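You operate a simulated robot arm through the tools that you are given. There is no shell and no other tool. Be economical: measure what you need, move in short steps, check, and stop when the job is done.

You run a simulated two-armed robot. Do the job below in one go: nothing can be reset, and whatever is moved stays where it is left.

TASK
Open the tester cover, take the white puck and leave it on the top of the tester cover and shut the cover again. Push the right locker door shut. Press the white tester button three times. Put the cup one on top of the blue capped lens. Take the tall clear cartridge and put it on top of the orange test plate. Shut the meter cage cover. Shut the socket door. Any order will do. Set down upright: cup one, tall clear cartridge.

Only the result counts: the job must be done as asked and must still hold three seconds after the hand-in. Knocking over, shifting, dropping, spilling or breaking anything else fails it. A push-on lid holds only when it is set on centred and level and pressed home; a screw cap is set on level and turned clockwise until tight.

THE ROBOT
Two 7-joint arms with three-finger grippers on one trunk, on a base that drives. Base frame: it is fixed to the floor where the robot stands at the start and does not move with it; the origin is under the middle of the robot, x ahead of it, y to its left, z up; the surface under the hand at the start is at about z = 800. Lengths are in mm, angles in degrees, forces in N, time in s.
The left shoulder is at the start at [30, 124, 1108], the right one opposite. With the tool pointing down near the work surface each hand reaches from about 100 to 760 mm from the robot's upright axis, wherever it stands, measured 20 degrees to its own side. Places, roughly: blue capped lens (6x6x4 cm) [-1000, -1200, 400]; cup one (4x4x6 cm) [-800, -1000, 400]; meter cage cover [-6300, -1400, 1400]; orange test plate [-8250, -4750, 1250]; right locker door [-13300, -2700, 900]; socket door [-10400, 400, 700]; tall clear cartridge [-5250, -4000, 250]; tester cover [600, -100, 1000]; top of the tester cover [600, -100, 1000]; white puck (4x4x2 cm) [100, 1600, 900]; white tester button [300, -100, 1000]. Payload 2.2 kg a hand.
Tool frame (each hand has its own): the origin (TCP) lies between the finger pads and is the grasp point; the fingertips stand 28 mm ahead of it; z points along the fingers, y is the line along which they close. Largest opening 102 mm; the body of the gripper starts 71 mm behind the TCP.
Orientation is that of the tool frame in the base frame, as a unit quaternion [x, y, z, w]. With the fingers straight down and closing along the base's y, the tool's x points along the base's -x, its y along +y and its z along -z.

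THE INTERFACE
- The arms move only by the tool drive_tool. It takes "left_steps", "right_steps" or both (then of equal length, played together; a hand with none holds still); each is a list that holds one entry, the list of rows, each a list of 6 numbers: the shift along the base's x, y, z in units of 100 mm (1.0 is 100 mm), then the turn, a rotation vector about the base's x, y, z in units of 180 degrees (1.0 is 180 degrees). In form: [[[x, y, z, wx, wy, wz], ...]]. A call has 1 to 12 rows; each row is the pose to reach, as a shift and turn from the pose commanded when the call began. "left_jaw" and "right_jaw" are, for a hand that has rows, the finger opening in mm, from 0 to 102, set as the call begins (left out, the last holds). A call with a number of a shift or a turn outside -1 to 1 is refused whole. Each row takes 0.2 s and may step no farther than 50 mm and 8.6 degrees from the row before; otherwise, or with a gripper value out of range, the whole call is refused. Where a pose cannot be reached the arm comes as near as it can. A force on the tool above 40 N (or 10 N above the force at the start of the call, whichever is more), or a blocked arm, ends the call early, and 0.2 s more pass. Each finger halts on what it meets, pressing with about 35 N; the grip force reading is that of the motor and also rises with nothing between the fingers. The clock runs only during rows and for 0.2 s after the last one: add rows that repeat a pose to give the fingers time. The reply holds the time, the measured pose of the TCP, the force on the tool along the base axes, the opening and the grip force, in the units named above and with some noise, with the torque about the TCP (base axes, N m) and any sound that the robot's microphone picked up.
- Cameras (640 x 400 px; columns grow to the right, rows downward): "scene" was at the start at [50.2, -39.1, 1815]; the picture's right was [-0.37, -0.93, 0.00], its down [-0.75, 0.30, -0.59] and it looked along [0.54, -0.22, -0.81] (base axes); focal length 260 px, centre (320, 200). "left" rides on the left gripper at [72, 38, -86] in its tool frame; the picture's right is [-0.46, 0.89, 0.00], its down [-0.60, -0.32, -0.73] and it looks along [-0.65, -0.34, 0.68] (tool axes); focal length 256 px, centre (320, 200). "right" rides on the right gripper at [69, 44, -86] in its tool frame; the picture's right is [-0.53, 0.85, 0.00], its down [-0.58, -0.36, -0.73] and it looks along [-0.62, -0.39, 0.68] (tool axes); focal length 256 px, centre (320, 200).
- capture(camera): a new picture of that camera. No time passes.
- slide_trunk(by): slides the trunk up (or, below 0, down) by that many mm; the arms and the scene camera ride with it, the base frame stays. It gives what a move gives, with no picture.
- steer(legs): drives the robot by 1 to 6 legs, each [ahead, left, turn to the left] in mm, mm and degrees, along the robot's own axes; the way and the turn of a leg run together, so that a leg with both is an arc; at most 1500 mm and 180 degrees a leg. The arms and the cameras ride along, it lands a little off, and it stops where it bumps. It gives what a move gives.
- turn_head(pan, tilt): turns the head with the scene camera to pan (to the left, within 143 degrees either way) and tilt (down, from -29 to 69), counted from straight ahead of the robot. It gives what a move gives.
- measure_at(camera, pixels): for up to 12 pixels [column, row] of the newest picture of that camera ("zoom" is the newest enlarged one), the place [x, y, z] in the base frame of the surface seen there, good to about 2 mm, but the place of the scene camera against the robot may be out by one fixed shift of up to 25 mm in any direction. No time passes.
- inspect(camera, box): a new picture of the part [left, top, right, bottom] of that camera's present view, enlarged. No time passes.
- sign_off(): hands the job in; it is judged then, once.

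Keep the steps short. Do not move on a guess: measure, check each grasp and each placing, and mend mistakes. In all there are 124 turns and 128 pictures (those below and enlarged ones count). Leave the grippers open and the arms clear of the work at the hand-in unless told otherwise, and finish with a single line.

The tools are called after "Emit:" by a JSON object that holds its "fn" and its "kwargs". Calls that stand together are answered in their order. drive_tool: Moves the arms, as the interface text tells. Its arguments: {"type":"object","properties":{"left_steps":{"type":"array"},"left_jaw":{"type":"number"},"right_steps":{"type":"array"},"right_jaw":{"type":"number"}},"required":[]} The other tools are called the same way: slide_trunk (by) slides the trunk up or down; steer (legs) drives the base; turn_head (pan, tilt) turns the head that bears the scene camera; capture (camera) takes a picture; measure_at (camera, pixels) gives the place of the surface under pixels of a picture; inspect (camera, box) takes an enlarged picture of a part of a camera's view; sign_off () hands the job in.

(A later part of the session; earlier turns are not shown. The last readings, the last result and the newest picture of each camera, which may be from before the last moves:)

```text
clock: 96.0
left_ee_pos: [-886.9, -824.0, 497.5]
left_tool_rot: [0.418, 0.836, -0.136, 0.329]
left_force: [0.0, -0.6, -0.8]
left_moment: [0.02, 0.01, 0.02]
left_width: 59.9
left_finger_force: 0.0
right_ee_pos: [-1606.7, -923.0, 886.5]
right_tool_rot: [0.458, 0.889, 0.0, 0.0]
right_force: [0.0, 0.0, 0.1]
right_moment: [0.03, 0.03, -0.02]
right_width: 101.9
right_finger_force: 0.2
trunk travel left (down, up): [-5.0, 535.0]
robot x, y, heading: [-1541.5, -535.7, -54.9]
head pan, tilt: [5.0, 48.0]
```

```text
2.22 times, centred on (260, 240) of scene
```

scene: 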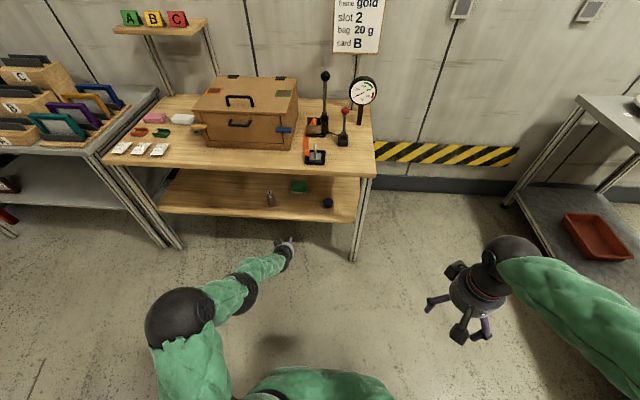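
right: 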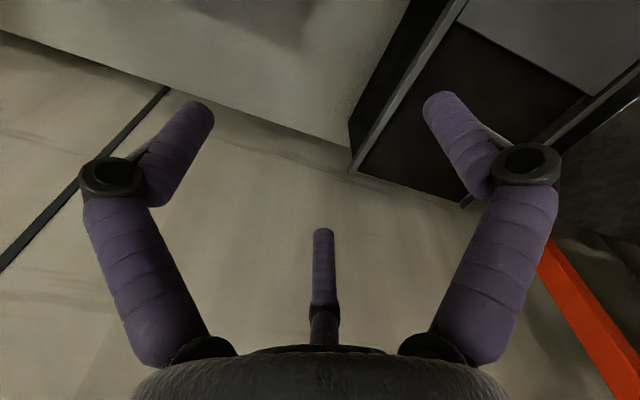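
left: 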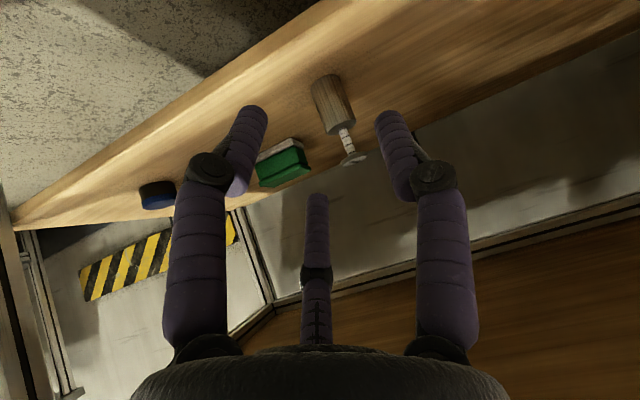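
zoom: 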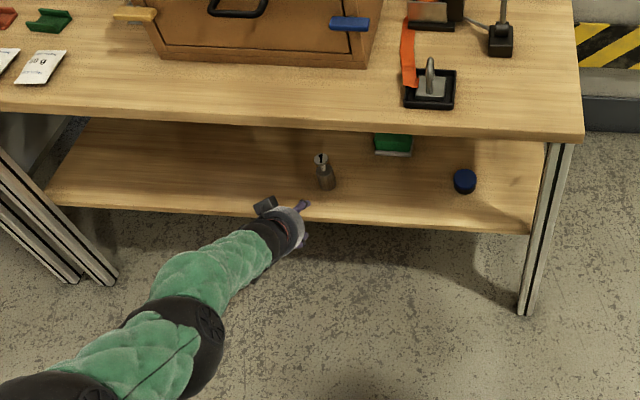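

I measure the cup and lens again from here.

Emit:
{"fn": "measure_at", "kwargs": {"camera": "left", "pixels": [[332, 95], [340, 118], [325, 105], [346, 100], [347, 140], [354, 157], [345, 158], [363, 156], [157, 190], [150, 184], [165, 185], [158, 204]]}}

```text
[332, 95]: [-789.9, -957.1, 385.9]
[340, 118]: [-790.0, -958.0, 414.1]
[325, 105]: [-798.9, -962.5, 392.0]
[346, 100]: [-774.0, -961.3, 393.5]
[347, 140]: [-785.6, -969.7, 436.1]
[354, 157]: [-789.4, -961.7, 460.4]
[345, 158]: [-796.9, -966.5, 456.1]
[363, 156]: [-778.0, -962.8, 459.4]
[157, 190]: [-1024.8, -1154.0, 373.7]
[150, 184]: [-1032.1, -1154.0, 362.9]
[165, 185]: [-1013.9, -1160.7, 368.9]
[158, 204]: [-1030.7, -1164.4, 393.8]
```

Cup centre is about (-782,-973), body top 415. Driving 100 mm ahead brings the hand right to the pre-grasp point; I do that and check.

Emit:
{"fn": "steer", "kwargs": {"legs": [[100, 0, 0]]}}

Emit:
{"fn": "capture", "kwargs": {"camera": "left"}}

Emit:
{"fn": "measure_at", "kwargs": {"camera": "left", "pixels": [[330, 110], [320, 110], [335, 130], [310, 120], [330, 165]]}}

```text
clock: 97.2
left_ee_pos: [-828.2, -905.4, 498.2]
left_tool_rot: [0.417, 0.836, -0.135, 0.329]
left_force: [1.2, -0.6, 0.1]
left_moment: [0.04, -0.01, 0.05]
left_width: 60.0
left_finger_force: 0.0
right_ee_pos: [-1550.1, -1003.0, 884.9]
right_tool_rot: [0.458, 0.889, 0.001, -0.001]
right_force: [-0.2, -0.2, -0.5]
right_moment: [-0.01, 0.02, 0.03]
right_width: 102.1
right_finger_force: 0.0
trunk travel left (down, up): [-5.0, 535.0]
robot x, y, heading: [-1487.8, -618.8, -54.8]
head pan, tilt: [5.0, 48.0]
```

```text
77 pictures are left
```

left: 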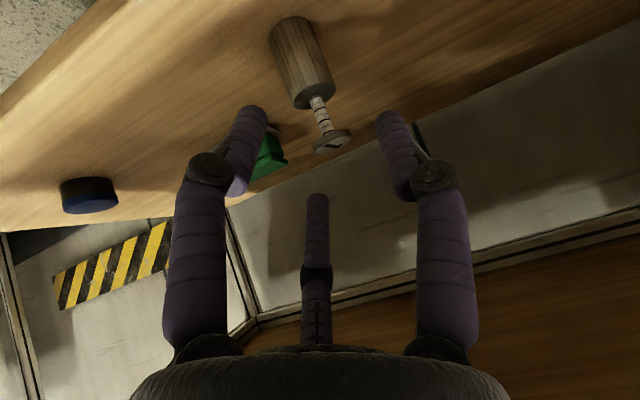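

```text
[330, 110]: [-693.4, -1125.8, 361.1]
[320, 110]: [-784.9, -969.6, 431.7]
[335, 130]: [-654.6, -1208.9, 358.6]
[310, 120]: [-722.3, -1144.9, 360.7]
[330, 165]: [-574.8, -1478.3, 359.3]
```

I roll the hand 17° so no finger can catch the plunger disc, align, and approach along the tool axis to about 12 mm short.

Emit:
{"fn": "drive_tool", "kwargs": {"left_steps": [[[-0.07, 0, 0, 0.0205, -0.0235, -0.035], [-0.14, 0.01, 0, 0.041, -0.047, -0.07], [0.03, -0.19, -0.3, 0.041, -0.047, -0.07], [0.19, -0.37, -0.57, 0.041, -0.047, -0.07], [0.32, -0.52, -0.79, 0.041, -0.047, -0.07], [0.32, -0.52, -0.79, 0.041, -0.047, -0.07]]], "left_jaw": 56}}

Emit:
{"fn": "capture", "kwargs": {"camera": "left"}}

Emit:
{"fn": "inspect", "kwargs": {"camera": "scene", "box": [120, 150, 400, 330]}}

```text
clock: 98.6
left_ee_pos: [-798.2, -954.1, 418.3]
left_tool_rot: [0.537, 0.766, -0.085, 0.344]
left_force: [0.8, 0.6, -0.1]
left_moment: [0.0, -0.02, 0.0]
left_width: 55.7
left_finger_force: 0.1
right_ee_pos: [-1549.4, -1003.8, 885.9]
right_tool_rot: [0.459, 0.888, -0.001, 0.0]
right_force: [0.7, -0.6, -0.9]
right_moment: [0.0, -0.01, 0.02]
right_width: 102.0
right_finger_force: 0.0
trunk travel left (down, up): [-5.0, 535.0]
robot x, y, heading: [-1488.5, -616.5, -54.7]
head pan, tilt: [5.0, 48.0]
```

```text
76 pictures are left
```

left: 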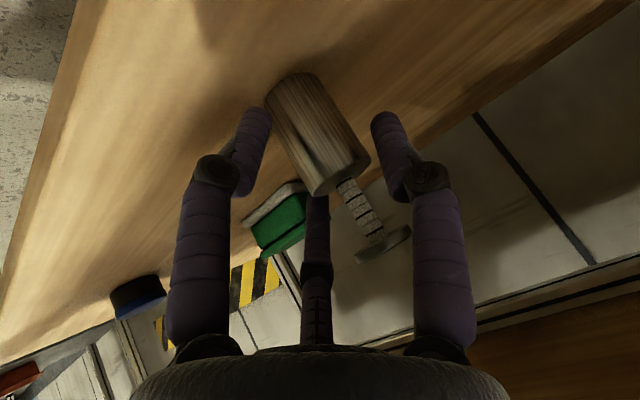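

```text
2.22 times, centred on (260, 240) of scene
```

zoom: 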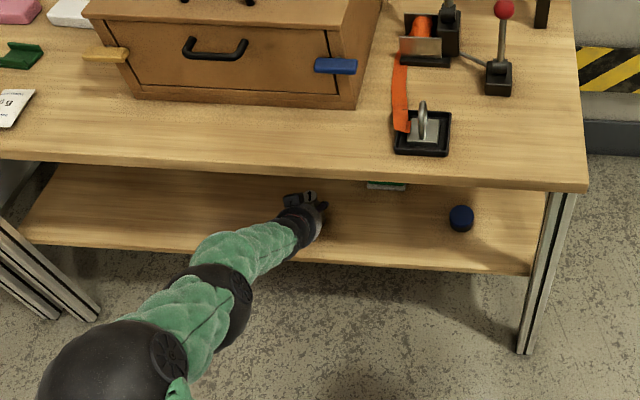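

The cup body sits between the fingers and the plunger is clear of the third. I go the last 12 mm and close.

Emit:
{"fn": "drive_tool", "kwargs": {"left_steps": [[[0.04, -0.05, -0.05, 0, 0, 0], [0.08, -0.1, -0.09, 0, 0, 0], [0.08, -0.1, -0.09, 0, 0, 0]]]}}

Emit:
{"fn": "drive_tool", "kwargs": {"left_steps": [[[0, 0, 0, 0, 0, 0], [0, 0, 0, 0, 0, 0], [0, 0, 0, 0, 0, 0]]], "left_jaw": 25}}

Emit:
{"fn": "capture", "kwargs": {"camera": "left"}}

```text
clock: 99.4
left_ee_pos: [-789.8, -966.2, 409.5]
left_tool_rot: [0.536, 0.766, -0.085, 0.344]
left_force: [-0.2, 0.9, 1.0]
left_moment: [-0.01, 0.01, 0.03]
left_width: 56.1
left_finger_force: 0.3
right_ee_pos: [-1550.2, -1003.9, 885.1]
right_tool_rot: [0.458, 0.889, 0.0, 0.0]
right_force: [-0.1, -0.1, -0.5]
right_moment: [0.01, 0.02, -0.05]
right_width: 101.8
right_finger_force: 0.1
trunk travel left (down, up): [-5.0, 535.0]
robot x, y, heading: [-1488.5, -621.0, -54.6]
head pan, tilt: [5.0, 48.0]
```

```text
clock: 100.2
left_ee_pos: [-789.6, -965.7, 408.9]
left_tool_rot: [0.536, 0.766, -0.086, 0.345]
left_force: [-1.2, 0.1, -0.1]
left_moment: [0.08, 0.03, 0.01]
left_width: 44.3
left_finger_force: 34.9
right_ee_pos: [-1549.8, -1002.8, 885.9]
right_tool_rot: [0.459, 0.888, -0.001, 0.0]
right_force: [0.6, -0.7, -0.1]
right_moment: [0.0, -0.03, -0.02]
right_width: 101.7
right_finger_force: 0.0
trunk travel left (down, up): [-5.0, 535.0]
robot x, y, heading: [-1483.9, -617.5, -54.7]
head pan, tilt: [5.0, 48.0]
```

```text
74 pictures are left
```

left: 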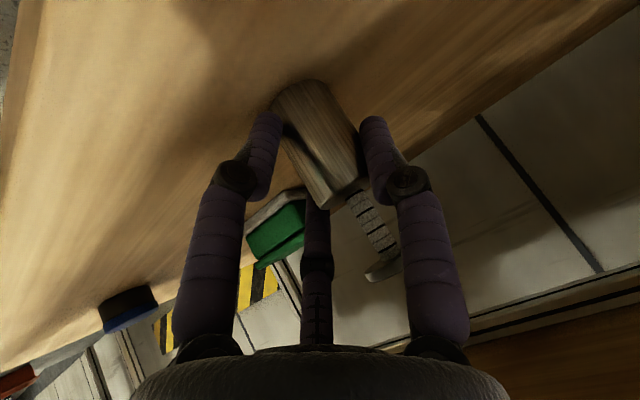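

Gripped at 44 mm with 35 N. I lift slightly and check that the cup stays upright.

Emit:
{"fn": "drive_tool", "kwargs": {"left_steps": [[[0, 0, 0.05, 0, 0, 0], [0, 0, 0.15, 0, 0, 0], [0, 0, 0.25, 0, 0, 0], [0, 0, 0.25, 0, 0, 0]]]}}

Emit:
{"fn": "capture", "kwargs": {"camera": "left"}}

Emit:
{"fn": "inspect", "kwargs": {"camera": "scene", "box": [200, 200, 360, 300]}}

```text
clock: 101.2
left_ee_pos: [-792.0, -966.5, 434.4]
left_tool_rot: [0.537, 0.765, -0.086, 0.344]
left_force: [0.2, 0.5, -1.6]
left_moment: [0.01, 0.02, 0.0]
left_width: 44.8
left_finger_force: 34.9
right_ee_pos: [-1550.3, -1004.1, 885.7]
right_tool_rot: [0.459, 0.889, 0.0, 0.0]
right_force: [-0.1, 0.6, 0.7]
right_moment: [0.0, 0.01, -0.01]
right_width: 102.0
right_finger_force: 0.0
trunk travel left (down, up): [-5.0, 535.0]
robot x, y, heading: [-1488.3, -618.8, -54.7]
head pan, tilt: [5.0, 48.0]
```

```text
73 pictures are left
```

left: 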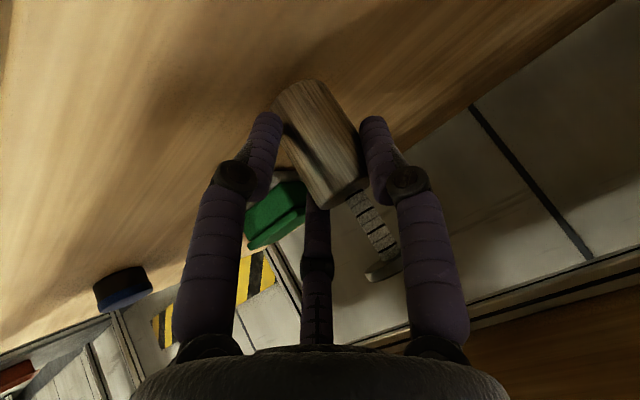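

```text
4.00 times, centred on (280, 250) of scene
```

zoom: 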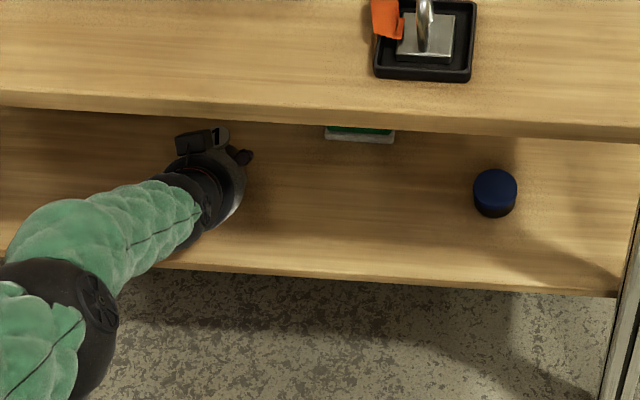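

The cup is held firmly. I raise it 40 mm more, then drive 200 mm sideways toward the lens.

Emit:
{"fn": "drive_tool", "kwargs": {"left_steps": [[[0, 0, 0.2, 0, 0, 0], [0, 0, 0.4, 0, 0, 0], [0, 0, 0.4, 0, 0, 0]]]}}

Emit:
{"fn": "steer", "kwargs": {"legs": [[0, -200, 0]]}}

Emit:
{"fn": "capture", "kwargs": {"camera": "left"}}

Emit:
{"fn": "inspect", "kwargs": {"camera": "scene", "box": [200, 160, 400, 300]}}

```text
clock: 102.0
left_ee_pos: [-790.0, -965.2, 473.4]
left_tool_rot: [0.537, 0.765, -0.086, 0.345]
left_force: [-0.4, -0.4, -2.0]
left_moment: [0.04, 0.02, 0.0]
left_width: 44.5
left_finger_force: 35.1
right_ee_pos: [-1549.1, -1003.0, 884.6]
right_tool_rot: [0.459, 0.889, 0.0, 0.0]
right_force: [-0.7, 0.7, -0.7]
right_moment: [-0.01, -0.02, -0.04]
right_width: 102.0
right_finger_force: 0.1
trunk travel left (down, up): [-5.0, 535.0]
robot x, y, heading: [-1484.1, -617.0, -54.6]
head pan, tilt: [5.0, 48.0]
```

```text
clock: 103.5
left_ee_pos: [-952.6, -1082.4, 473.0]
left_tool_rot: [0.538, 0.764, -0.086, 0.345]
left_force: [0.0, -0.3, -1.7]
left_moment: [0.0, -0.01, 0.03]
left_width: 44.5
left_finger_force: 34.9
right_ee_pos: [-1712.8, -1116.8, 885.6]
right_tool_rot: [0.461, 0.888, 0.001, 0.001]
right_force: [-0.6, 0.6, -0.1]
right_moment: [0.0, -0.02, 0.04]
right_width: 101.8
right_finger_force: 0.0
trunk travel left (down, up): [-5.0, 535.0]
robot x, y, heading: [-1646.0, -728.9, -55.0]
head pan, tilt: [5.0, 48.0]
```

```text
71 pictures are left
```

left: 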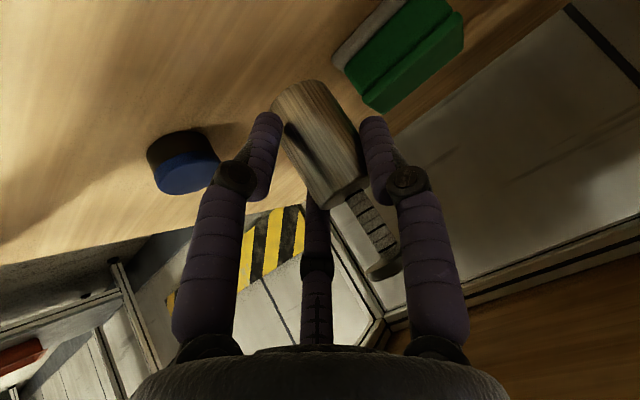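

```text
2.86 times, centred on (300, 230) of scene
```

zoom: 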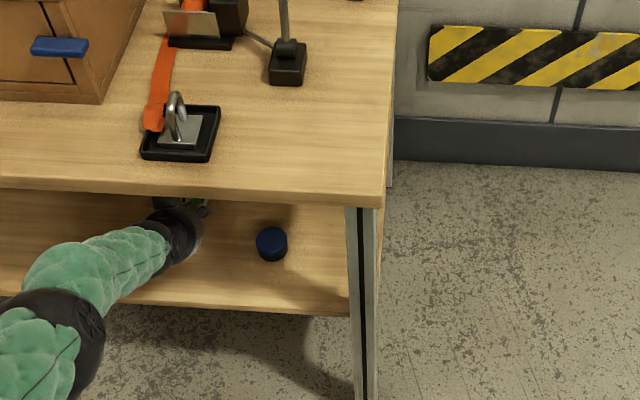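

I measure the lens cap's rim and the held cup.

Emit:
{"fn": "measure_at", "kwargs": {"camera": "left", "pixels": [[188, 172], [162, 180], [214, 166], [188, 160], [188, 188], [175, 140], [370, 215], [382, 270], [318, 140], [300, 88], [340, 195], [345, 120]]}}

Emit:
{"fn": "inspect", "kwargs": {"camera": "left", "box": [130, 60, 430, 290]}}

```text
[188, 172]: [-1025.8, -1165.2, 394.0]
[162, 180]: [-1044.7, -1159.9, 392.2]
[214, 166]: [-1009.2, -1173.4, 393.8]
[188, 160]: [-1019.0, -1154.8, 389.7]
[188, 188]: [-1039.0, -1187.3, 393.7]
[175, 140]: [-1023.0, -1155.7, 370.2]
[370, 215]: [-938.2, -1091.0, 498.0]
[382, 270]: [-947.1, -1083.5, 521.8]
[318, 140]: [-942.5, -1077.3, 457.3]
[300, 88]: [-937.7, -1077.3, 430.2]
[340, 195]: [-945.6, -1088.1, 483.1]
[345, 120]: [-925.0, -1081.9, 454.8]
```

```text
1.74 times, centred on (280, 175) of left
```

zoom: 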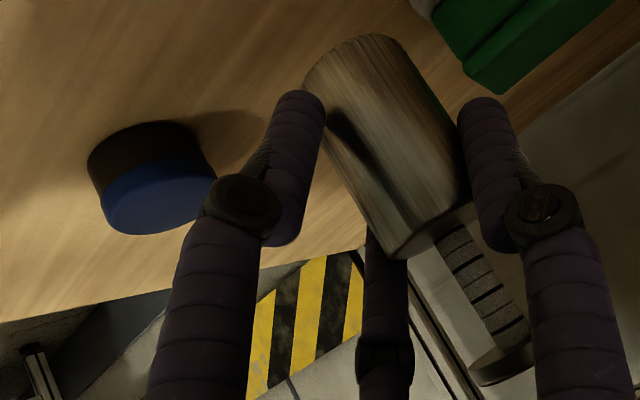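

Lens cap: centre about (-1030,-1177), top z 394, diameter 49. Cup: centre about (-937.5,-1096), base about 424. I shift by (-92.5,-81) to be over the lens.

Emit:
{"fn": "drive_tool", "kwargs": {"left_steps": [[[-0.31, -0.27, 0.0, 0, 0, 0], [-0.62, -0.54, 0.0, 0, 0, 0], [-0.925, -0.81, 0.0, 0, 0, 0], [-0.925, -0.81, 0.0, 0, 0, 0]]]}}

Emit:
{"fn": "inspect", "kwargs": {"camera": "left", "box": [180, 40, 460, 300]}}

Emit:
{"fn": "inspect", "kwargs": {"camera": "scene", "box": [230, 190, 370, 290]}}

```text
clock: 104.5
left_ee_pos: [-1043.9, -1163.4, 472.9]
left_tool_rot: [0.537, 0.765, -0.085, 0.346]
left_force: [-0.3, 0.4, -2.6]
left_moment: [0.02, 0.04, -0.01]
left_width: 44.4
left_finger_force: 34.7
right_ee_pos: [-1712.0, -1116.6, 886.1]
right_tool_rot: [0.461, 0.887, 0.0, 0.0]
right_force: [-0.5, 0.6, 0.5]
right_moment: [-0.02, -0.05, -0.01]
right_width: 102.2
right_finger_force: 0.1
trunk travel left (down, up): [-5.0, 535.0]
robot x, y, heading: [-1644.1, -731.0, -55.1]
head pan, tilt: [5.0, 48.0]
```

```text
1.54 times, centred on (320, 170) of left
```

zoom: 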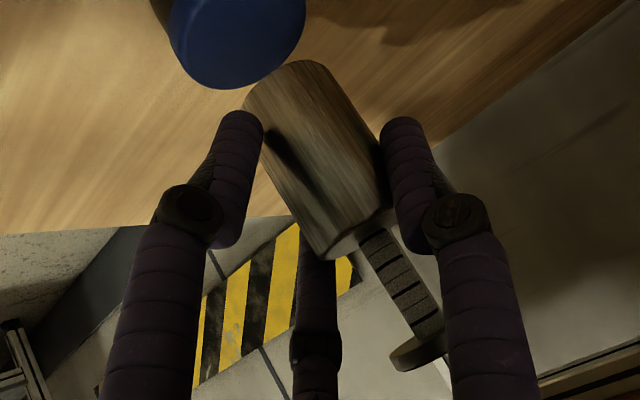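

```text
4.00 times, centred on (300, 240) of scene
```

zoom: 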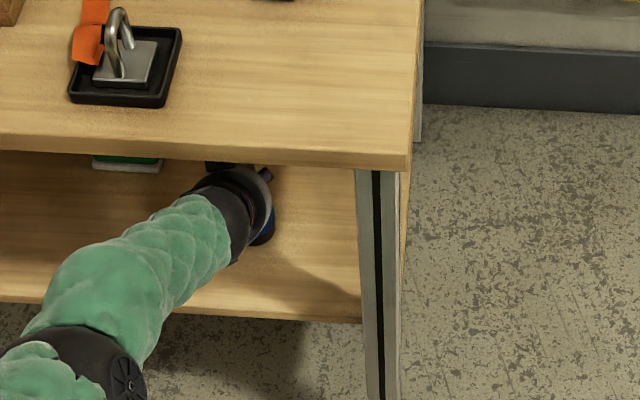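

I take a full left picture and measure the lens against the cup.

Emit:
{"fn": "capture", "kwargs": {"camera": "left"}}

Emit:
{"fn": "measure_at", "kwargs": {"camera": "left", "pixels": [[270, 110], [265, 80], [235, 90], [300, 70], [270, 70], [310, 130], [300, 85], [340, 120], [365, 215], [262, 112], [285, 95]]}}

```text
66 pictures are left
```

left: 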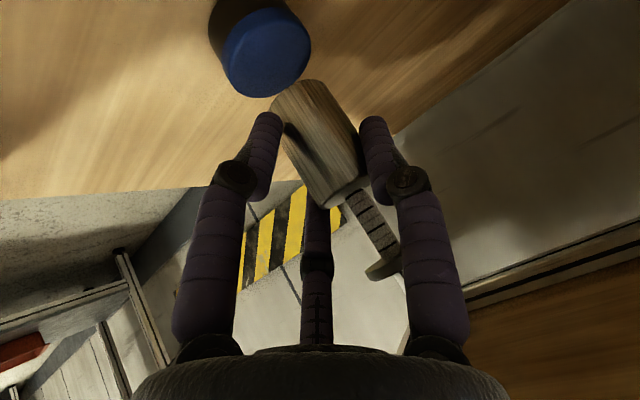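

```text
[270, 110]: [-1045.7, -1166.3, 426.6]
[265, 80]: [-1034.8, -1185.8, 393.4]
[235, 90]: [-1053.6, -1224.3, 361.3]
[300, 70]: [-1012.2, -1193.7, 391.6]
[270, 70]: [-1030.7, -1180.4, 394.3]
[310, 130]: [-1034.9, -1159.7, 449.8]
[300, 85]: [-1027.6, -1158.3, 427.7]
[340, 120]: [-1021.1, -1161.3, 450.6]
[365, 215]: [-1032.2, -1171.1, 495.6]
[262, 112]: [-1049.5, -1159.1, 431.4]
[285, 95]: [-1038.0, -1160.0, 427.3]
```

I measure the cap's rim points more carefully.

Emit:
{"fn": "measure_at", "kwargs": {"camera": "left", "pixels": [[266, 53], [266, 14], [266, 92], [226, 57], [306, 42], [245, 20], [290, 14], [240, 85], [298, 72], [266, 8], [232, 30]]}}

```text
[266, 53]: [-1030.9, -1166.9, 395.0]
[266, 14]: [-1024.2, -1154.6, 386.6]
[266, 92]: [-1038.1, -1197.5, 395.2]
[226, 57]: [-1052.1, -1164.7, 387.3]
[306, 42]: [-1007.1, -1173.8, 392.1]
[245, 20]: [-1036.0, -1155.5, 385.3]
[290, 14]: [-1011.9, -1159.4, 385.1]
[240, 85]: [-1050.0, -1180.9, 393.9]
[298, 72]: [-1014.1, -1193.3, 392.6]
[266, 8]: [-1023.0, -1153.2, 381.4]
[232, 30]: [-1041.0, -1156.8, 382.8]
```

Lens centre fits (-1030,-1177), cup axis about (-1029,-1177): aligned. I lower gently until contact.

Emit:
{"fn": "drive_tool", "kwargs": {"left_steps": [[[0, 0, -0.12, 0, 0, 0], [0, 0, -0.2, 0, 0, 0], [0, 0, -0.25, 0, 0, 0], [0, 0, -0.27, 0, 0, 0], [0, 0, -0.27, 0, 0, 0]]]}}

Emit:
{"fn": "capture", "kwargs": {"camera": "left"}}

```text
clock: 105.8
left_ee_pos: [-1043.3, -1162.5, 447.7]
left_tool_rot: [0.538, 0.765, -0.086, 0.345]
left_force: [0.8, 0.2, -2.5]
left_moment: [0.01, 0.11, 0.0]
left_width: 44.3
left_finger_force: 35.2
right_ee_pos: [-1712.4, -1116.8, 885.3]
right_tool_rot: [0.461, 0.887, 0.0, 0.0]
right_force: [0.4, 0.0, 0.1]
right_moment: [0.02, 0.0, 0.04]
right_width: 101.9
right_finger_force: 0.1
trunk travel left (down, up): [-5.0, 535.0]
robot x, y, heading: [-1646.0, -733.6, -54.9]
head pan, tilt: [5.0, 48.0]
```

```text
65 pictures are left
```

left: 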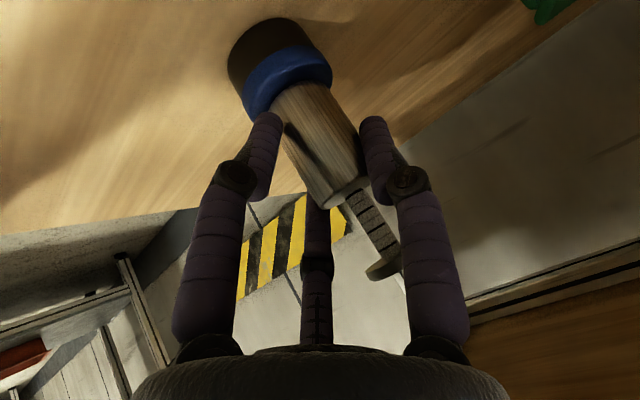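

The cup is right above the cap and coaxial. I go down in 1–2 mm steps.

Emit:
{"fn": "drive_tool", "kwargs": {"left_steps": [[[0, 0, -0.015, 0, 0, 0], [0, 0, -0.03, 0, 0, 0], [0, 0, -0.04, 0, 0, 0], [0, 0, -0.04, 0, 0, 0]]]}}

```text
clock: 106.8
left_ee_pos: [-1043.7, -1163.3, 443.2]
left_tool_rot: [0.538, 0.764, -0.086, 0.346]
left_force: [-0.2, 1.2, 3.6]
left_moment: [0.1, -0.08, 0.01]
left_width: 44.2
left_finger_force: 35.4
right_ee_pos: [-1712.8, -1117.1, 884.9]
right_tool_rot: [0.461, 0.888, 0.001, 0.0]
right_force: [0.3, -0.5, -0.7]
right_moment: [0.02, 0.0, 0.04]
right_width: 101.9
right_finger_force: 0.1
trunk travel left (down, up): [-5.0, 535.0]
robot x, y, heading: [-1647.0, -725.5, -54.8]
head pan, tilt: [5.0, 48.0]
```

Contact begins (force changed by 6 N). I press 1 mm more and open to 60.

Emit:
{"fn": "drive_tool", "kwargs": {"left_steps": [[[0, 0, -0.01, 0, 0, 0], [0, 0, -0.01, 0, 0, 0]]]}}

Emit:
{"fn": "drive_tool", "kwargs": {"left_steps": [[[0, 0, 0, 0, 0, 0], [0, 0, 0, 0, 0, 0]]], "left_jaw": 60}}

Emit:
{"fn": "capture", "kwargs": {"camera": "left"}}

```text
clock: 107.3
left_ee_pos: [-1044.1, -1163.9, 443.9]
left_tool_rot: [0.537, 0.765, -0.086, 0.346]
left_force: [-0.2, 1.8, 9.0]
left_moment: [0.14, -0.16, 0.01]
left_width: 44.6
left_finger_force: 34.7
right_ee_pos: [-1712.8, -1116.8, 886.4]
right_tool_rot: [0.461, 0.887, 0.0, 0.0]
right_force: [-0.3, 0.1, 0.5]
right_moment: [0.01, 0.02, -0.01]
right_width: 101.5
right_finger_force: 0.1
trunk travel left (down, up): [-5.0, 535.0]
robot x, y, heading: [-1644.7, -729.0, -55.0]
head pan, tilt: [5.0, 48.0]
```

```text
clock: 108.0
left_ee_pos: [-1045.1, -1163.7, 441.2]
left_tool_rot: [0.538, 0.765, -0.085, 0.345]
left_force: [0.3, 0.3, 0.4]
left_moment: [-0.02, -0.01, -0.01]
left_width: 60.1
left_finger_force: 0.0
right_ee_pos: [-1712.0, -1116.9, 885.5]
right_tool_rot: [0.46, 0.888, 0.0, -0.001]
right_force: [-0.5, -0.4, 0.3]
right_moment: [-0.01, 0.0, 0.0]
right_width: 101.9
right_finger_force: 0.0
trunk travel left (down, up): [-5.0, 535.0]
robot x, y, heading: [-1645.8, -732.1, -55.0]
head pan, tilt: [5.0, 48.0]
```

```text
64 pictures are left
```

left: 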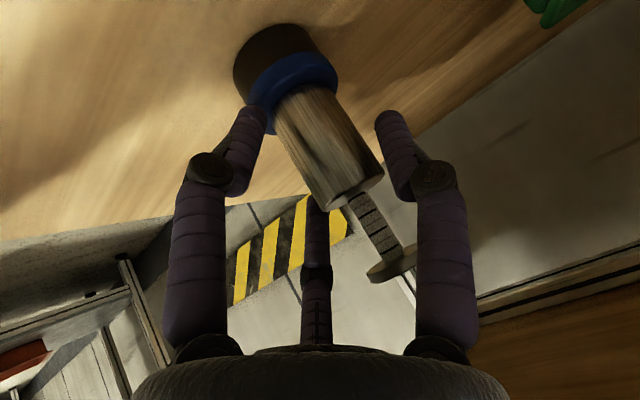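

The cup stands on the cap. I withdraw along the tool axis, 100 mm.

Emit:
{"fn": "drive_tool", "kwargs": {"left_steps": [[[-0.06, 0.07, 0.11, 0, 0, 0], [-0.17, 0.2, 0.3, 0, 0, 0], [-0.3, 0.35, 0.52, 0, 0, 0], [-0.44, 0.5, 0.75, 0, 0, 0]]]}}

Emit:
{"fn": "capture", "kwargs": {"camera": "left"}}

```text
clock: 109.0
left_ee_pos: [-1089.9, -1114.4, 517.4]
left_tool_rot: [0.538, 0.764, -0.086, 0.345]
left_force: [-0.6, 0.0, -0.7]
left_moment: [-0.03, -0.01, 0.0]
left_width: 60.0
left_finger_force: 0.1
right_ee_pos: [-1713.3, -1117.1, 885.4]
right_tool_rot: [0.461, 0.887, 0.0, -0.001]
right_force: [-1.1, 0.2, -0.4]
right_moment: [-0.01, 0.0, 0.01]
right_width: 102.2
right_finger_force: 0.1
trunk travel left (down, up): [-5.0, 535.0]
robot x, y, heading: [-1647.4, -733.1, -55.0]
head pan, tilt: [5.0, 48.0]
```

```text
63 pictures are left
```

left: 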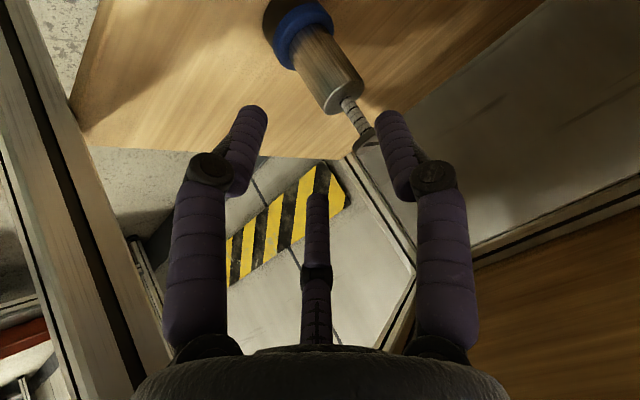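

The cup stands square on the cap. I back the robot out 400 mm, raise the trunk and look around for the way to the next places.

Emit:
{"fn": "steer", "kwargs": {"legs": [[-400, 0, 0]]}}

Emit:
{"fn": "slide_trunk", "kwargs": {"by": 345}}

Emit:
{"fn": "drive_tool", "kwargs": {"left_steps": [[[-0.2, 0.25, 0.3, 0.0, 0.0, 0], [-0.4, 0.5, 0.6, 0, 0, 0], [-0.6, 0.75, 0.9, 0, 0, 0], [-0.8, 0.95, 1.0, 0, 0, 0]]], "right_steps": [[[0, 0, 0, 0, 0, 0], [0, 0, 0, 0, 0, 0], [0, 0, 0, 0, 0, 0], [0, 0, 0, 0, 0, 0]]]}}

Emit:
{"fn": "turn_head", "kwargs": {"pan": -125, "tilt": 15}}

Emit:
{"fn": "capture", "kwargs": {"camera": "scene"}}

```text
clock: 111.4
left_ee_pos: [-1311.6, -792.2, 518.1]
left_tool_rot: [0.535, 0.767, -0.085, 0.344]
left_force: [-0.1, 0.3, 0.0]
left_moment: [0.01, 0.0, 0.0]
left_width: 60.2
left_finger_force: 0.0
right_ee_pos: [-1935.7, -799.5, 884.8]
right_tool_rot: [0.457, 0.889, 0.0, 0.0]
right_force: [0.5, -0.7, -0.2]
right_moment: [0.01, -0.01, 0.01]
right_width: 102.0
right_finger_force: 0.0
trunk travel left (down, up): [-5.0, 535.0]
robot x, y, heading: [-1869.4, -414.0, -54.4]
head pan, tilt: [5.0, 48.0]
```

```text
clock: 114.8
left_ee_pos: [-1310.8, -791.9, 863.0]
left_tool_rot: [0.535, 0.767, -0.085, 0.345]
left_force: [-0.8, 0.7, 0.2]
left_moment: [-0.01, 0.03, 0.01]
left_width: 60.0
left_finger_force: 0.0
right_ee_pos: [-1934.9, -798.7, 1230.5]
right_tool_rot: [0.458, 0.889, -0.001, 0.0]
right_force: [0.8, 0.4, -0.8]
right_moment: [-0.01, 0.01, 0.0]
right_width: 102.2
right_finger_force: 0.2
trunk travel left (down, up): [-350.0, 190.0]
robot x, y, heading: [-1873.8, -413.2, -54.3]
head pan, tilt: [5.0, 48.0]
```

```text
clock: 115.8
left_ee_pos: [-1390.1, -698.1, 963.4]
left_tool_rot: [0.534, 0.767, -0.085, 0.346]
left_force: [-0.5, -0.4, -0.5]
left_moment: [-0.01, 0.0, 0.01]
left_width: 60.0
left_finger_force: 0.1
right_ee_pos: [-1934.4, -798.3, 1230.2]
right_tool_rot: [0.457, 0.89, 0.0, 0.0]
right_force: [0.0, -0.4, -0.5]
right_moment: [0.01, 0.03, 0.0]
right_width: 102.1
right_finger_force: 0.1
trunk travel left (down, up): [-350.0, 190.0]
robot x, y, heading: [-1872.4, -409.4, -54.5]
head pan, tilt: [5.0, 48.0]
```

```text
clock: 117.9
left_ee_pos: [-1390.8, -698.6, 963.1]
left_tool_rot: [0.534, 0.767, -0.085, 0.345]
left_force: [0.9, 0.4, 0.1]
left_moment: [-0.02, -0.01, 0.02]
left_width: 60.2
left_finger_force: 0.0
right_ee_pos: [-1934.5, -798.8, 1231.2]
right_tool_rot: [0.457, 0.889, -0.001, 0.001]
right_force: [-0.4, 0.3, 0.0]
right_moment: [0.01, -0.02, 0.0]
right_width: 102.1
right_finger_force: 0.1
trunk travel left (down, up): [-350.0, 190.0]
robot x, y, heading: [-1867.7, -412.0, -54.4]
head pan, tilt: [-125.0, 15.0]
```

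```text
62 pictures are left
```

scene: 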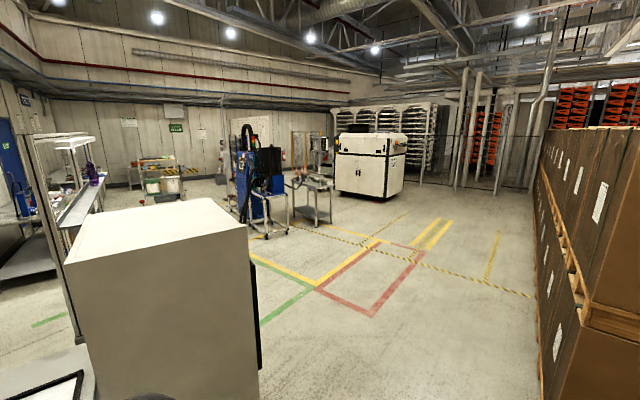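

I measure several landmarks in this view along -x.

Emit:
{"fn": "measure_at", "kwargs": {"camera": "scene", "pixels": [[260, 200], [315, 180], [370, 170], [160, 250], [90, 180], [30, 215], [165, 185], [330, 285], [560, 350], [430, 250], [150, 385], [20, 130]]}}

Emit:
{"fn": "inspect", "kwargs": {"camera": "scene", "box": [210, 100, 450, 240]}}

Emit:
{"fn": "inspect", "kwargs": {"camera": "scene", "box": [0, 90, 210, 220]}}

```text
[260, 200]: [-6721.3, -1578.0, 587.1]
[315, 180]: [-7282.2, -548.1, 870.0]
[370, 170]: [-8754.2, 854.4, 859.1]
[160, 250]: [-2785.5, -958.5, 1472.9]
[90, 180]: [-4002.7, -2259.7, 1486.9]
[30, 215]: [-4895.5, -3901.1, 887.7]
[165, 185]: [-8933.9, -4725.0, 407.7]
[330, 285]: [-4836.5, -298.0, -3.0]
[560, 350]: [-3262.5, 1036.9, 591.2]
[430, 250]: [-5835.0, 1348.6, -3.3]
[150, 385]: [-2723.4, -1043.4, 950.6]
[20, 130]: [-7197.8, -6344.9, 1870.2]
```

```text
2.67 times, centred on (330, 170) of scene
```

zoom: 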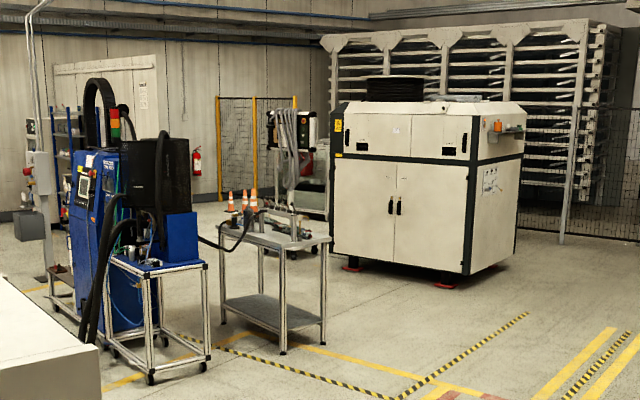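

```text
3.05 times, centred on (105, 155) of scene
```

zoom: 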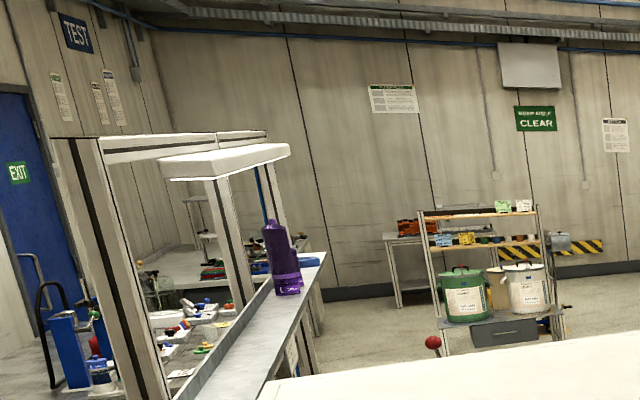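

The meter cage should be near the blue machine around (-6700,-1580). I turn to face -x and drive along the clear lane to about (-4800,-250).

Emit:
{"fn": "steer", "kwargs": {"legs": [[0, 0, -125.6], [0, -160, 0], [1500, 0, 0], [1450, 0, 0]]}}

Emit:
{"fn": "turn_head", "kwargs": {"pan": 35, "tilt": 15}}

Emit:
{"fn": "capture", "kwargs": {"camera": "scene"}}

```text
clock: 138.3
left_ee_pos: [-5300.0, -415.1, 962.8]
left_tool_rot: [0.926, -0.128, -0.346, 0.081]
left_force: [-0.7, -0.9, 0.6]
left_moment: [-0.02, 0.02, -0.01]
left_width: 60.1
left_finger_force: 0.0
right_ee_pos: [-5061.0, 81.6, 1229.6]
right_tool_rot: [1.0, -0.004, 0.0, 0.0]
right_force: [0.1, 0.6, 0.3]
right_moment: [0.0, -0.03, 0.0]
right_width: 102.2
right_finger_force: 0.0
trunk travel left (down, up): [-350.0, 190.0]
robot x, y, heading: [-4788.9, -193.7, 179.6]
head pan, tilt: [-125.0, 15.0]
```

```text
clock: 140.8
left_ee_pos: [-5299.3, -417.0, 963.1]
left_tool_rot: [0.926, -0.129, -0.346, 0.08]
left_force: [0.0, 0.1, 0.0]
left_moment: [0.03, 0.0, -0.02]
left_width: 59.8
left_finger_force: 0.1
right_ee_pos: [-5059.9, 82.8, 1231.3]
right_tool_rot: [1.0, -0.004, 0.0, 0.0]
right_force: [-0.5, 0.1, 0.2]
right_moment: [0.0, 0.02, -0.01]
right_width: 101.9
right_finger_force: 0.0
trunk travel left (down, up): [-350.0, 190.0]
robot x, y, heading: [-4785.7, -193.7, 179.5]
head pan, tilt: [35.0, 15.0]
```

```text
59 pictures are left
```

scene: 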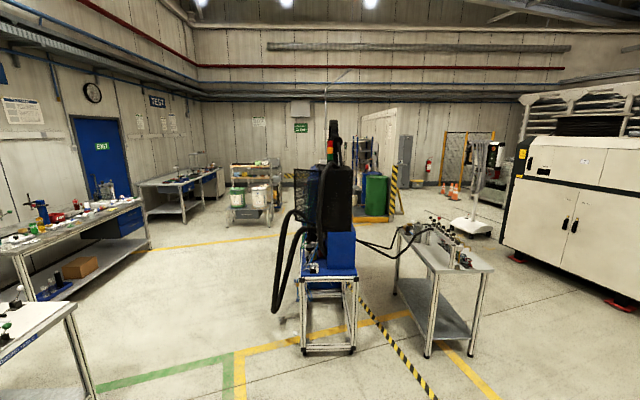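

The cage should appear near (300,190): there is a dark mesh beside the black column. I zoom in.

Emit:
{"fn": "inspect", "kwargs": {"camera": "scene", "box": [260, 120, 400, 290]}}

Emit:
{"fn": "measure_at", "kwargs": {"camera": "scene", "pixels": [[310, 190], [340, 200], [310, 280], [340, 255], [300, 345], [352, 345], [430, 355], [305, 215], [330, 145], [298, 175]]}}

```text
2.35 times, centred on (330, 205) of scene
```

zoom: 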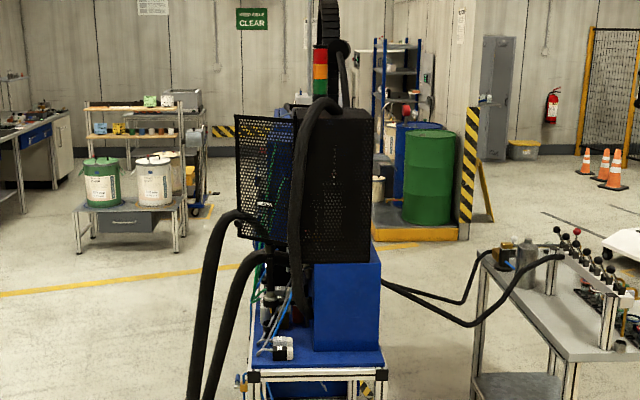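

```text
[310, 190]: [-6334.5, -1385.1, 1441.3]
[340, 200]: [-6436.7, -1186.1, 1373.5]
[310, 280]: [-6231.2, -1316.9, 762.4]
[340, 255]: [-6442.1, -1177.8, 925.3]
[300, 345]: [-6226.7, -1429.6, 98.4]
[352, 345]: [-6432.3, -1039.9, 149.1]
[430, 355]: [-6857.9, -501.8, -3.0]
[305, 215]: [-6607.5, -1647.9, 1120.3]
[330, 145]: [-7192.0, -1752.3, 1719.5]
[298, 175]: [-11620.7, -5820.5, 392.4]
```

The black perforated panel left of the black box looks like the open cover. I measure its corners and the box.

Emit:
{"fn": "measure_at", "kwargs": {"camera": "zoom", "pixels": [[240, 122], [285, 128], [240, 230], [284, 236], [262, 180], [305, 125], [368, 120], [305, 255], [366, 255], [335, 190], [292, 150], [268, 205]]}}

Emit:
{"fn": "inspect", "kwargs": {"camera": "scene", "box": [290, 145, 360, 250]}}

```text
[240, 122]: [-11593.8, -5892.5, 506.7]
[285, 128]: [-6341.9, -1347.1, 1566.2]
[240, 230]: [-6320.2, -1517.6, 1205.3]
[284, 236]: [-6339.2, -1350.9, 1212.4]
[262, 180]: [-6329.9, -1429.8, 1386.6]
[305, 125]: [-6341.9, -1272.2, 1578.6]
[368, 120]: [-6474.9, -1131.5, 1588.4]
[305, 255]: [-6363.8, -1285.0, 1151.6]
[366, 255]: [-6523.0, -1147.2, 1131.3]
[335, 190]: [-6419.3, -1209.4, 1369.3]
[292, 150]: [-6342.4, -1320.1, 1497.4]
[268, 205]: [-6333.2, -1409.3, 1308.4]
```

```text
3.81 times, centred on (325, 198) of scene
```

zoom: 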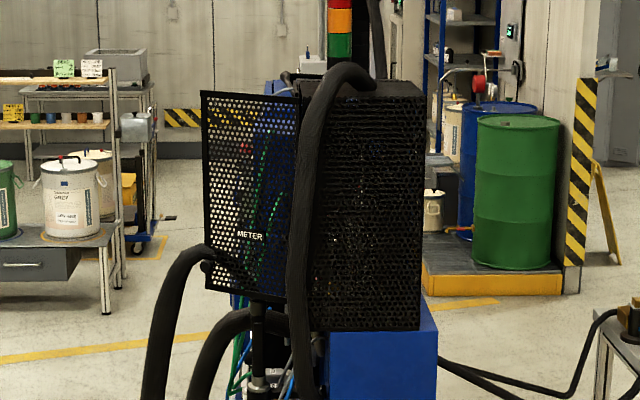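

The cover ("METER") is open about 54°: hinge near (-6342,-1340), free edge near (-6320,-1517), z 1205–1580. It shuts by pushing its free edge toward -x, from my side. I drive nearer and look again.

Emit:
{"fn": "steer", "kwargs": {"legs": [[300, 600, 0], [350, 550, 0]]}}

Emit:
{"fn": "turn_head", "kwargs": {"pan": 5, "tilt": 22}}

Emit:
{"fn": "capture", "kwargs": {"camera": "scene"}}

```text
clock: 147.6
left_ee_pos: [-5971.9, -1532.2, 962.3]
left_tool_rot: [0.925, -0.132, -0.347, 0.08]
left_force: [-0.1, 0.6, -0.2]
left_moment: [0.02, 0.03, -0.03]
left_width: 60.0
left_finger_force: 0.1
right_ee_pos: [-5728.6, -1034.8, 1230.8]
right_tool_rot: [1.0, -0.008, -0.001, 0.0]
right_force: [0.4, 0.0, -0.1]
right_moment: [0.04, -0.03, 0.04]
right_width: 102.0
right_finger_force: 0.0
trunk travel left (down, up): [-350.0, 190.0]
robot x, y, heading: [-5453.6, -1313.2, 179.1]
head pan, tilt: [35.0, 15.0]
```

```text
clock: 148.6
left_ee_pos: [-5971.1, -1531.8, 963.1]
left_tool_rot: [0.926, -0.133, -0.346, 0.079]
left_force: [0.5, -0.6, -0.3]
left_moment: [0.01, -0.01, -0.04]
left_width: 59.8
left_finger_force: 0.1
right_ee_pos: [-5729.0, -1033.9, 1230.4]
right_tool_rot: [1.0, -0.008, 0.0, 0.0]
right_force: [0.1, -0.1, 0.2]
right_moment: [0.02, -0.04, 0.01]
right_width: 101.8
right_finger_force: 0.0
trunk travel left (down, up): [-350.0, 190.0]
robot x, y, heading: [-5457.3, -1316.8, 179.1]
head pan, tilt: [5.0, 22.0]
```

```text
56 pictures are left
```

scene: 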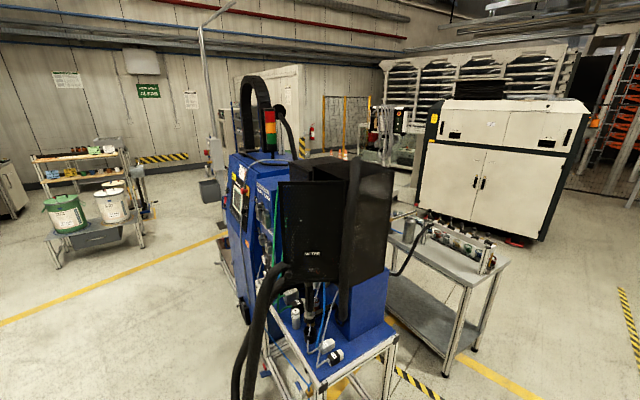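

Emit:
{"fn": "inspect", "kwargs": {"camera": "scene", "box": [220, 130, 410, 330]}}

Emit:
{"fn": "measure_at", "kwargs": {"camera": "scene", "pixels": [[282, 190], [335, 185], [282, 255], [330, 280], [310, 220], [345, 165], [395, 165], [365, 220], [270, 290], [350, 210], [285, 268], [255, 330]]}}

```text
2.00 times, centred on (315, 230) of scene
```

zoom: 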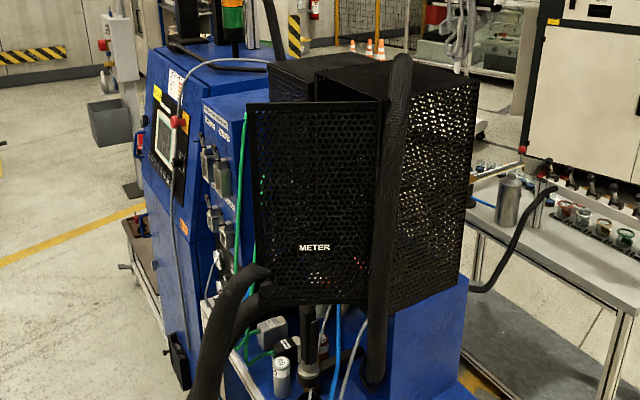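

```text
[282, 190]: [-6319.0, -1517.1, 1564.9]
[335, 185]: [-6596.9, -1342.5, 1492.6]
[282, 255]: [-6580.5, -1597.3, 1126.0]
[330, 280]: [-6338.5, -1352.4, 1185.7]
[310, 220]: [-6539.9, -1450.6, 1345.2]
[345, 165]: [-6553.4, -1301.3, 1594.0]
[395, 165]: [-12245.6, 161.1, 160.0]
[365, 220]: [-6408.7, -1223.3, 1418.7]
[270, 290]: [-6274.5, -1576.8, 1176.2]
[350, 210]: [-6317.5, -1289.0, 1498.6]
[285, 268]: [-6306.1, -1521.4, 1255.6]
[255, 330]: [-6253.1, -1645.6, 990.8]
```

Clear view: cover's free edge x -6319, y -1517. The hose is low (below z 1260), so I'll push at z about 1430. First I raise trunk and left hand, fingers closed.

Emit:
{"fn": "slide_trunk", "kwargs": {"by": 188}}

Emit:
{"fn": "drive_tool", "kwargs": {"left_steps": [[[0.2, 0.1, 0.4, 0, 0, 0], [0.4, 0.2, 0.7, 0, 0, 0], [0.6, 0.3, 1.0, 0, 0, 0]]], "left_jaw": 0}}

Emit:
{"fn": "drive_tool", "kwargs": {"left_steps": [[[0.1, 0.05, 0.4, 0, 0, 0], [0.2, 0.1, 0.8, 0, 0, 0], [0.3, 0.1, 1.0, 0, 0, 0]]]}}

Emit:
{"fn": "drive_tool", "kwargs": {"left_steps": [[[0, 0, 0.4, 0, 0, 0], [0, 0, 0.8, 0, 0, 0], [0, 0, 1.0, 0, 0, 0]]]}}

Emit:
{"fn": "steer", "kwargs": {"legs": [[330, 0, 0]]}}

Emit:
{"fn": "turn_head", "kwargs": {"pan": 15, "tilt": 35}}

Emit:
{"fn": "capture", "kwargs": {"camera": "scene"}}

```text
clock: 150.6
left_ee_pos: [-5971.6, -1532.5, 1152.7]
left_tool_rot: [0.925, -0.133, -0.346, 0.079]
left_force: [-1.0, 0.7, 0.6]
left_moment: [0.0, 0.0, 0.01]
left_width: 60.1
left_finger_force: 0.0
right_ee_pos: [-5728.3, -1034.4, 1416.0]
right_tool_rot: [1.0, -0.008, 0.0, 0.0]
right_force: [0.9, -0.8, 0.4]
right_moment: [0.01, 0.0, 0.03]
right_width: 102.3
right_finger_force: 0.1
trunk travel left (down, up): [-538.0, 2.0]
robot x, y, heading: [-5458.0, -1314.4, 179.1]
head pan, tilt: [5.0, 22.0]
```

```text
clock: 151.4
left_ee_pos: [-5910.6, -1500.4, 1251.3]
left_tool_rot: [0.925, -0.132, -0.346, 0.079]
left_force: [-0.6, 0.4, 0.7]
left_moment: [0.02, -0.02, 0.01]
left_width: 2.2
left_finger_force: 31.5
right_ee_pos: [-5726.6, -1034.5, 1418.7]
right_tool_rot: [1.0, -0.008, 0.0, 0.0]
right_force: [-0.1, 0.1, -0.4]
right_moment: [0.0, 0.03, 0.01]
right_width: 101.7
right_finger_force: 0.1
trunk travel left (down, up): [-538.0, 2.0]
robot x, y, heading: [-5454.9, -1315.1, 178.7]
head pan, tilt: [5.0, 22.0]
```

```text
clock: 152.2
left_ee_pos: [-5883.3, -1492.3, 1350.7]
left_tool_rot: [0.926, -0.132, -0.346, 0.08]
left_force: [0.2, 0.6, 0.2]
left_moment: [0.0, 0.01, 0.0]
left_width: 1.9
left_finger_force: 31.9
right_ee_pos: [-5728.6, -1036.1, 1418.6]
right_tool_rot: [1.0, -0.008, 0.0, 0.0]
right_force: [0.2, 0.3, 0.3]
right_moment: [-0.02, 0.02, 0.02]
right_width: 102.0
right_finger_force: 0.2
trunk travel left (down, up): [-538.0, 2.0]
robot x, y, heading: [-5456.0, -1313.6, 179.1]
head pan, tilt: [5.0, 22.0]
```

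```text
clock: 153.0
left_ee_pos: [-5882.1, -1492.8, 1451.0]
left_tool_rot: [0.925, -0.133, -0.346, 0.079]
left_force: [0.0, 0.5, 0.0]
left_moment: [-0.01, 0.03, -0.01]
left_width: 2.3
left_finger_force: 31.3
right_ee_pos: [-5727.9, -1034.1, 1418.3]
right_tool_rot: [1.0, -0.008, 0.0, 0.0]
right_force: [-0.2, -0.5, -0.1]
right_moment: [0.01, 0.01, 0.02]
right_width: 102.1
right_finger_force: 0.0
trunk travel left (down, up): [-538.0, 2.0]
robot x, y, heading: [-5458.8, -1312.4, 179.0]
head pan, tilt: [5.0, 22.0]
```

```text
clock: 155.2
left_ee_pos: [-6218.0, -1490.2, 1453.4]
left_tool_rot: [0.926, -0.13, -0.346, 0.08]
left_force: [-0.1, 1.5, 0.7]
left_moment: [0.0, -0.01, 0.0]
left_width: 2.0
left_finger_force: 31.3
right_ee_pos: [-6066.9, -1030.4, 1418.4]
right_tool_rot: [1.0, -0.007, -0.001, -0.001]
right_force: [-0.2, -0.4, 0.1]
right_moment: [0.0, 0.02, -0.01]
right_width: 102.1
right_finger_force: 0.0
trunk travel left (down, up): [-538.0, 2.0]
robot x, y, heading: [-5793.2, -1309.0, 179.5]
head pan, tilt: [5.0, 22.0]
```

```text
clock: 156.0
left_ee_pos: [-6219.7, -1489.8, 1453.1]
left_tool_rot: [0.926, -0.13, -0.346, 0.08]
left_force: [0.2, 0.5, 0.0]
left_moment: [0.03, -0.03, 0.0]
left_width: 2.3
left_finger_force: 31.4
right_ee_pos: [-6068.3, -1030.9, 1418.3]
right_tool_rot: [1.0, -0.007, 0.0, 0.0]
right_force: [-0.4, 0.3, -1.3]
right_moment: [0.01, 0.01, 0.0]
right_width: 101.8
right_finger_force: 0.1
trunk travel left (down, up): [-538.0, 2.0]
robot x, y, heading: [-5790.4, -1311.1, 179.2]
head pan, tilt: [15.0, 35.0]
```

```text
54 pictures are left
```

scene: 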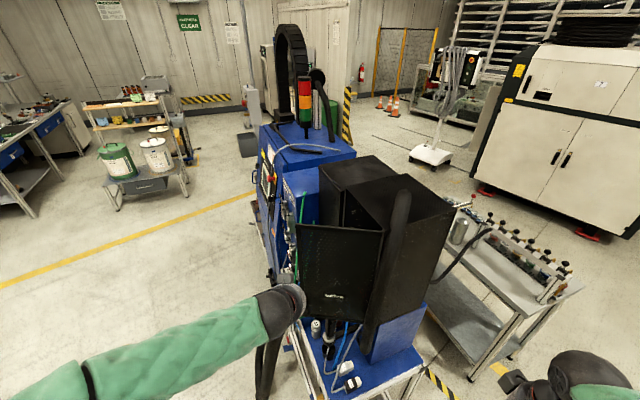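

The hand is 80 mm before the cover. I push ahead (-x) in short rows.

Emit:
{"fn": "drive_tool", "kwargs": {"left_steps": [[[-0.4, 0, 0, 0, 0, 0], [-0.7, 0, 0, 0, 0, 0], [-0.85, 0, 0, 0, 0, 0], [-1.0, 0, 0, 0, 0, 0]]]}}

Emit:
{"fn": "drive_tool", "kwargs": {"left_steps": [[[-0.2, 0.03, 0, 0, 0, 0], [-0.4, 0.08, 0, 0, 0, 0], [-0.6, 0.15, 0, 0, 0, 0]]]}}

Emit:
{"fn": "inspect", "kwargs": {"camera": "scene", "box": [220, 130, 480, 400]}}

```text
clock: 157.0
left_ee_pos: [-6320.1, -1490.4, 1451.4]
left_tool_rot: [0.926, -0.131, -0.345, 0.08]
left_force: [0.5, 0.5, -0.4]
left_moment: [0.03, 0.02, 0.0]
left_width: 1.9
left_finger_force: 31.4
right_ee_pos: [-6069.1, -1030.7, 1419.3]
right_tool_rot: [1.0, -0.006, 0.001, 0.0]
right_force: [-0.5, -0.4, -0.5]
right_moment: [0.01, -0.05, -0.04]
right_width: 102.3
right_finger_force: 0.0
trunk travel left (down, up): [-538.0, 2.0]
robot x, y, heading: [-5795.2, -1309.5, 179.2]
head pan, tilt: [15.0, 35.0]
```

```text
clock: 157.8
left_ee_pos: [-6380.0, -1475.9, 1450.0]
left_tool_rot: [0.925, -0.13, -0.347, 0.08]
left_force: [-0.6, 0.2, 0.3]
left_moment: [0.01, 0.0, 0.01]
left_width: 2.1
left_finger_force: 32.2
right_ee_pos: [-6067.7, -1030.3, 1418.0]
right_tool_rot: [1.0, -0.006, -0.001, 0.0]
right_force: [0.1, -0.4, -0.1]
right_moment: [-0.02, 0.0, 0.03]
right_width: 101.6
right_finger_force: 0.1
trunk travel left (down, up): [-538.0, 2.0]
robot x, y, heading: [-5794.3, -1311.0, 179.1]
head pan, tilt: [15.0, 35.0]
```

```text
1.48 times, centred on (350, 265) of scene
```

zoom: 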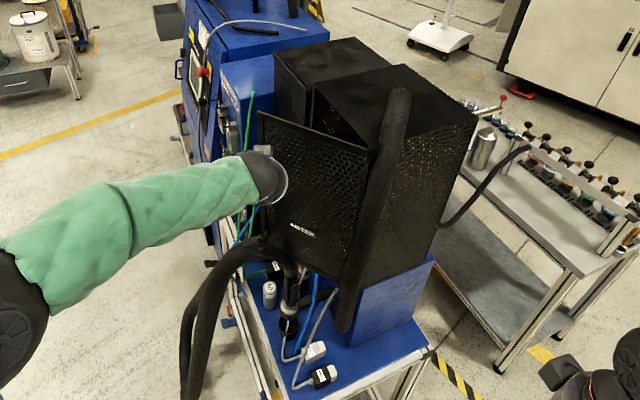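

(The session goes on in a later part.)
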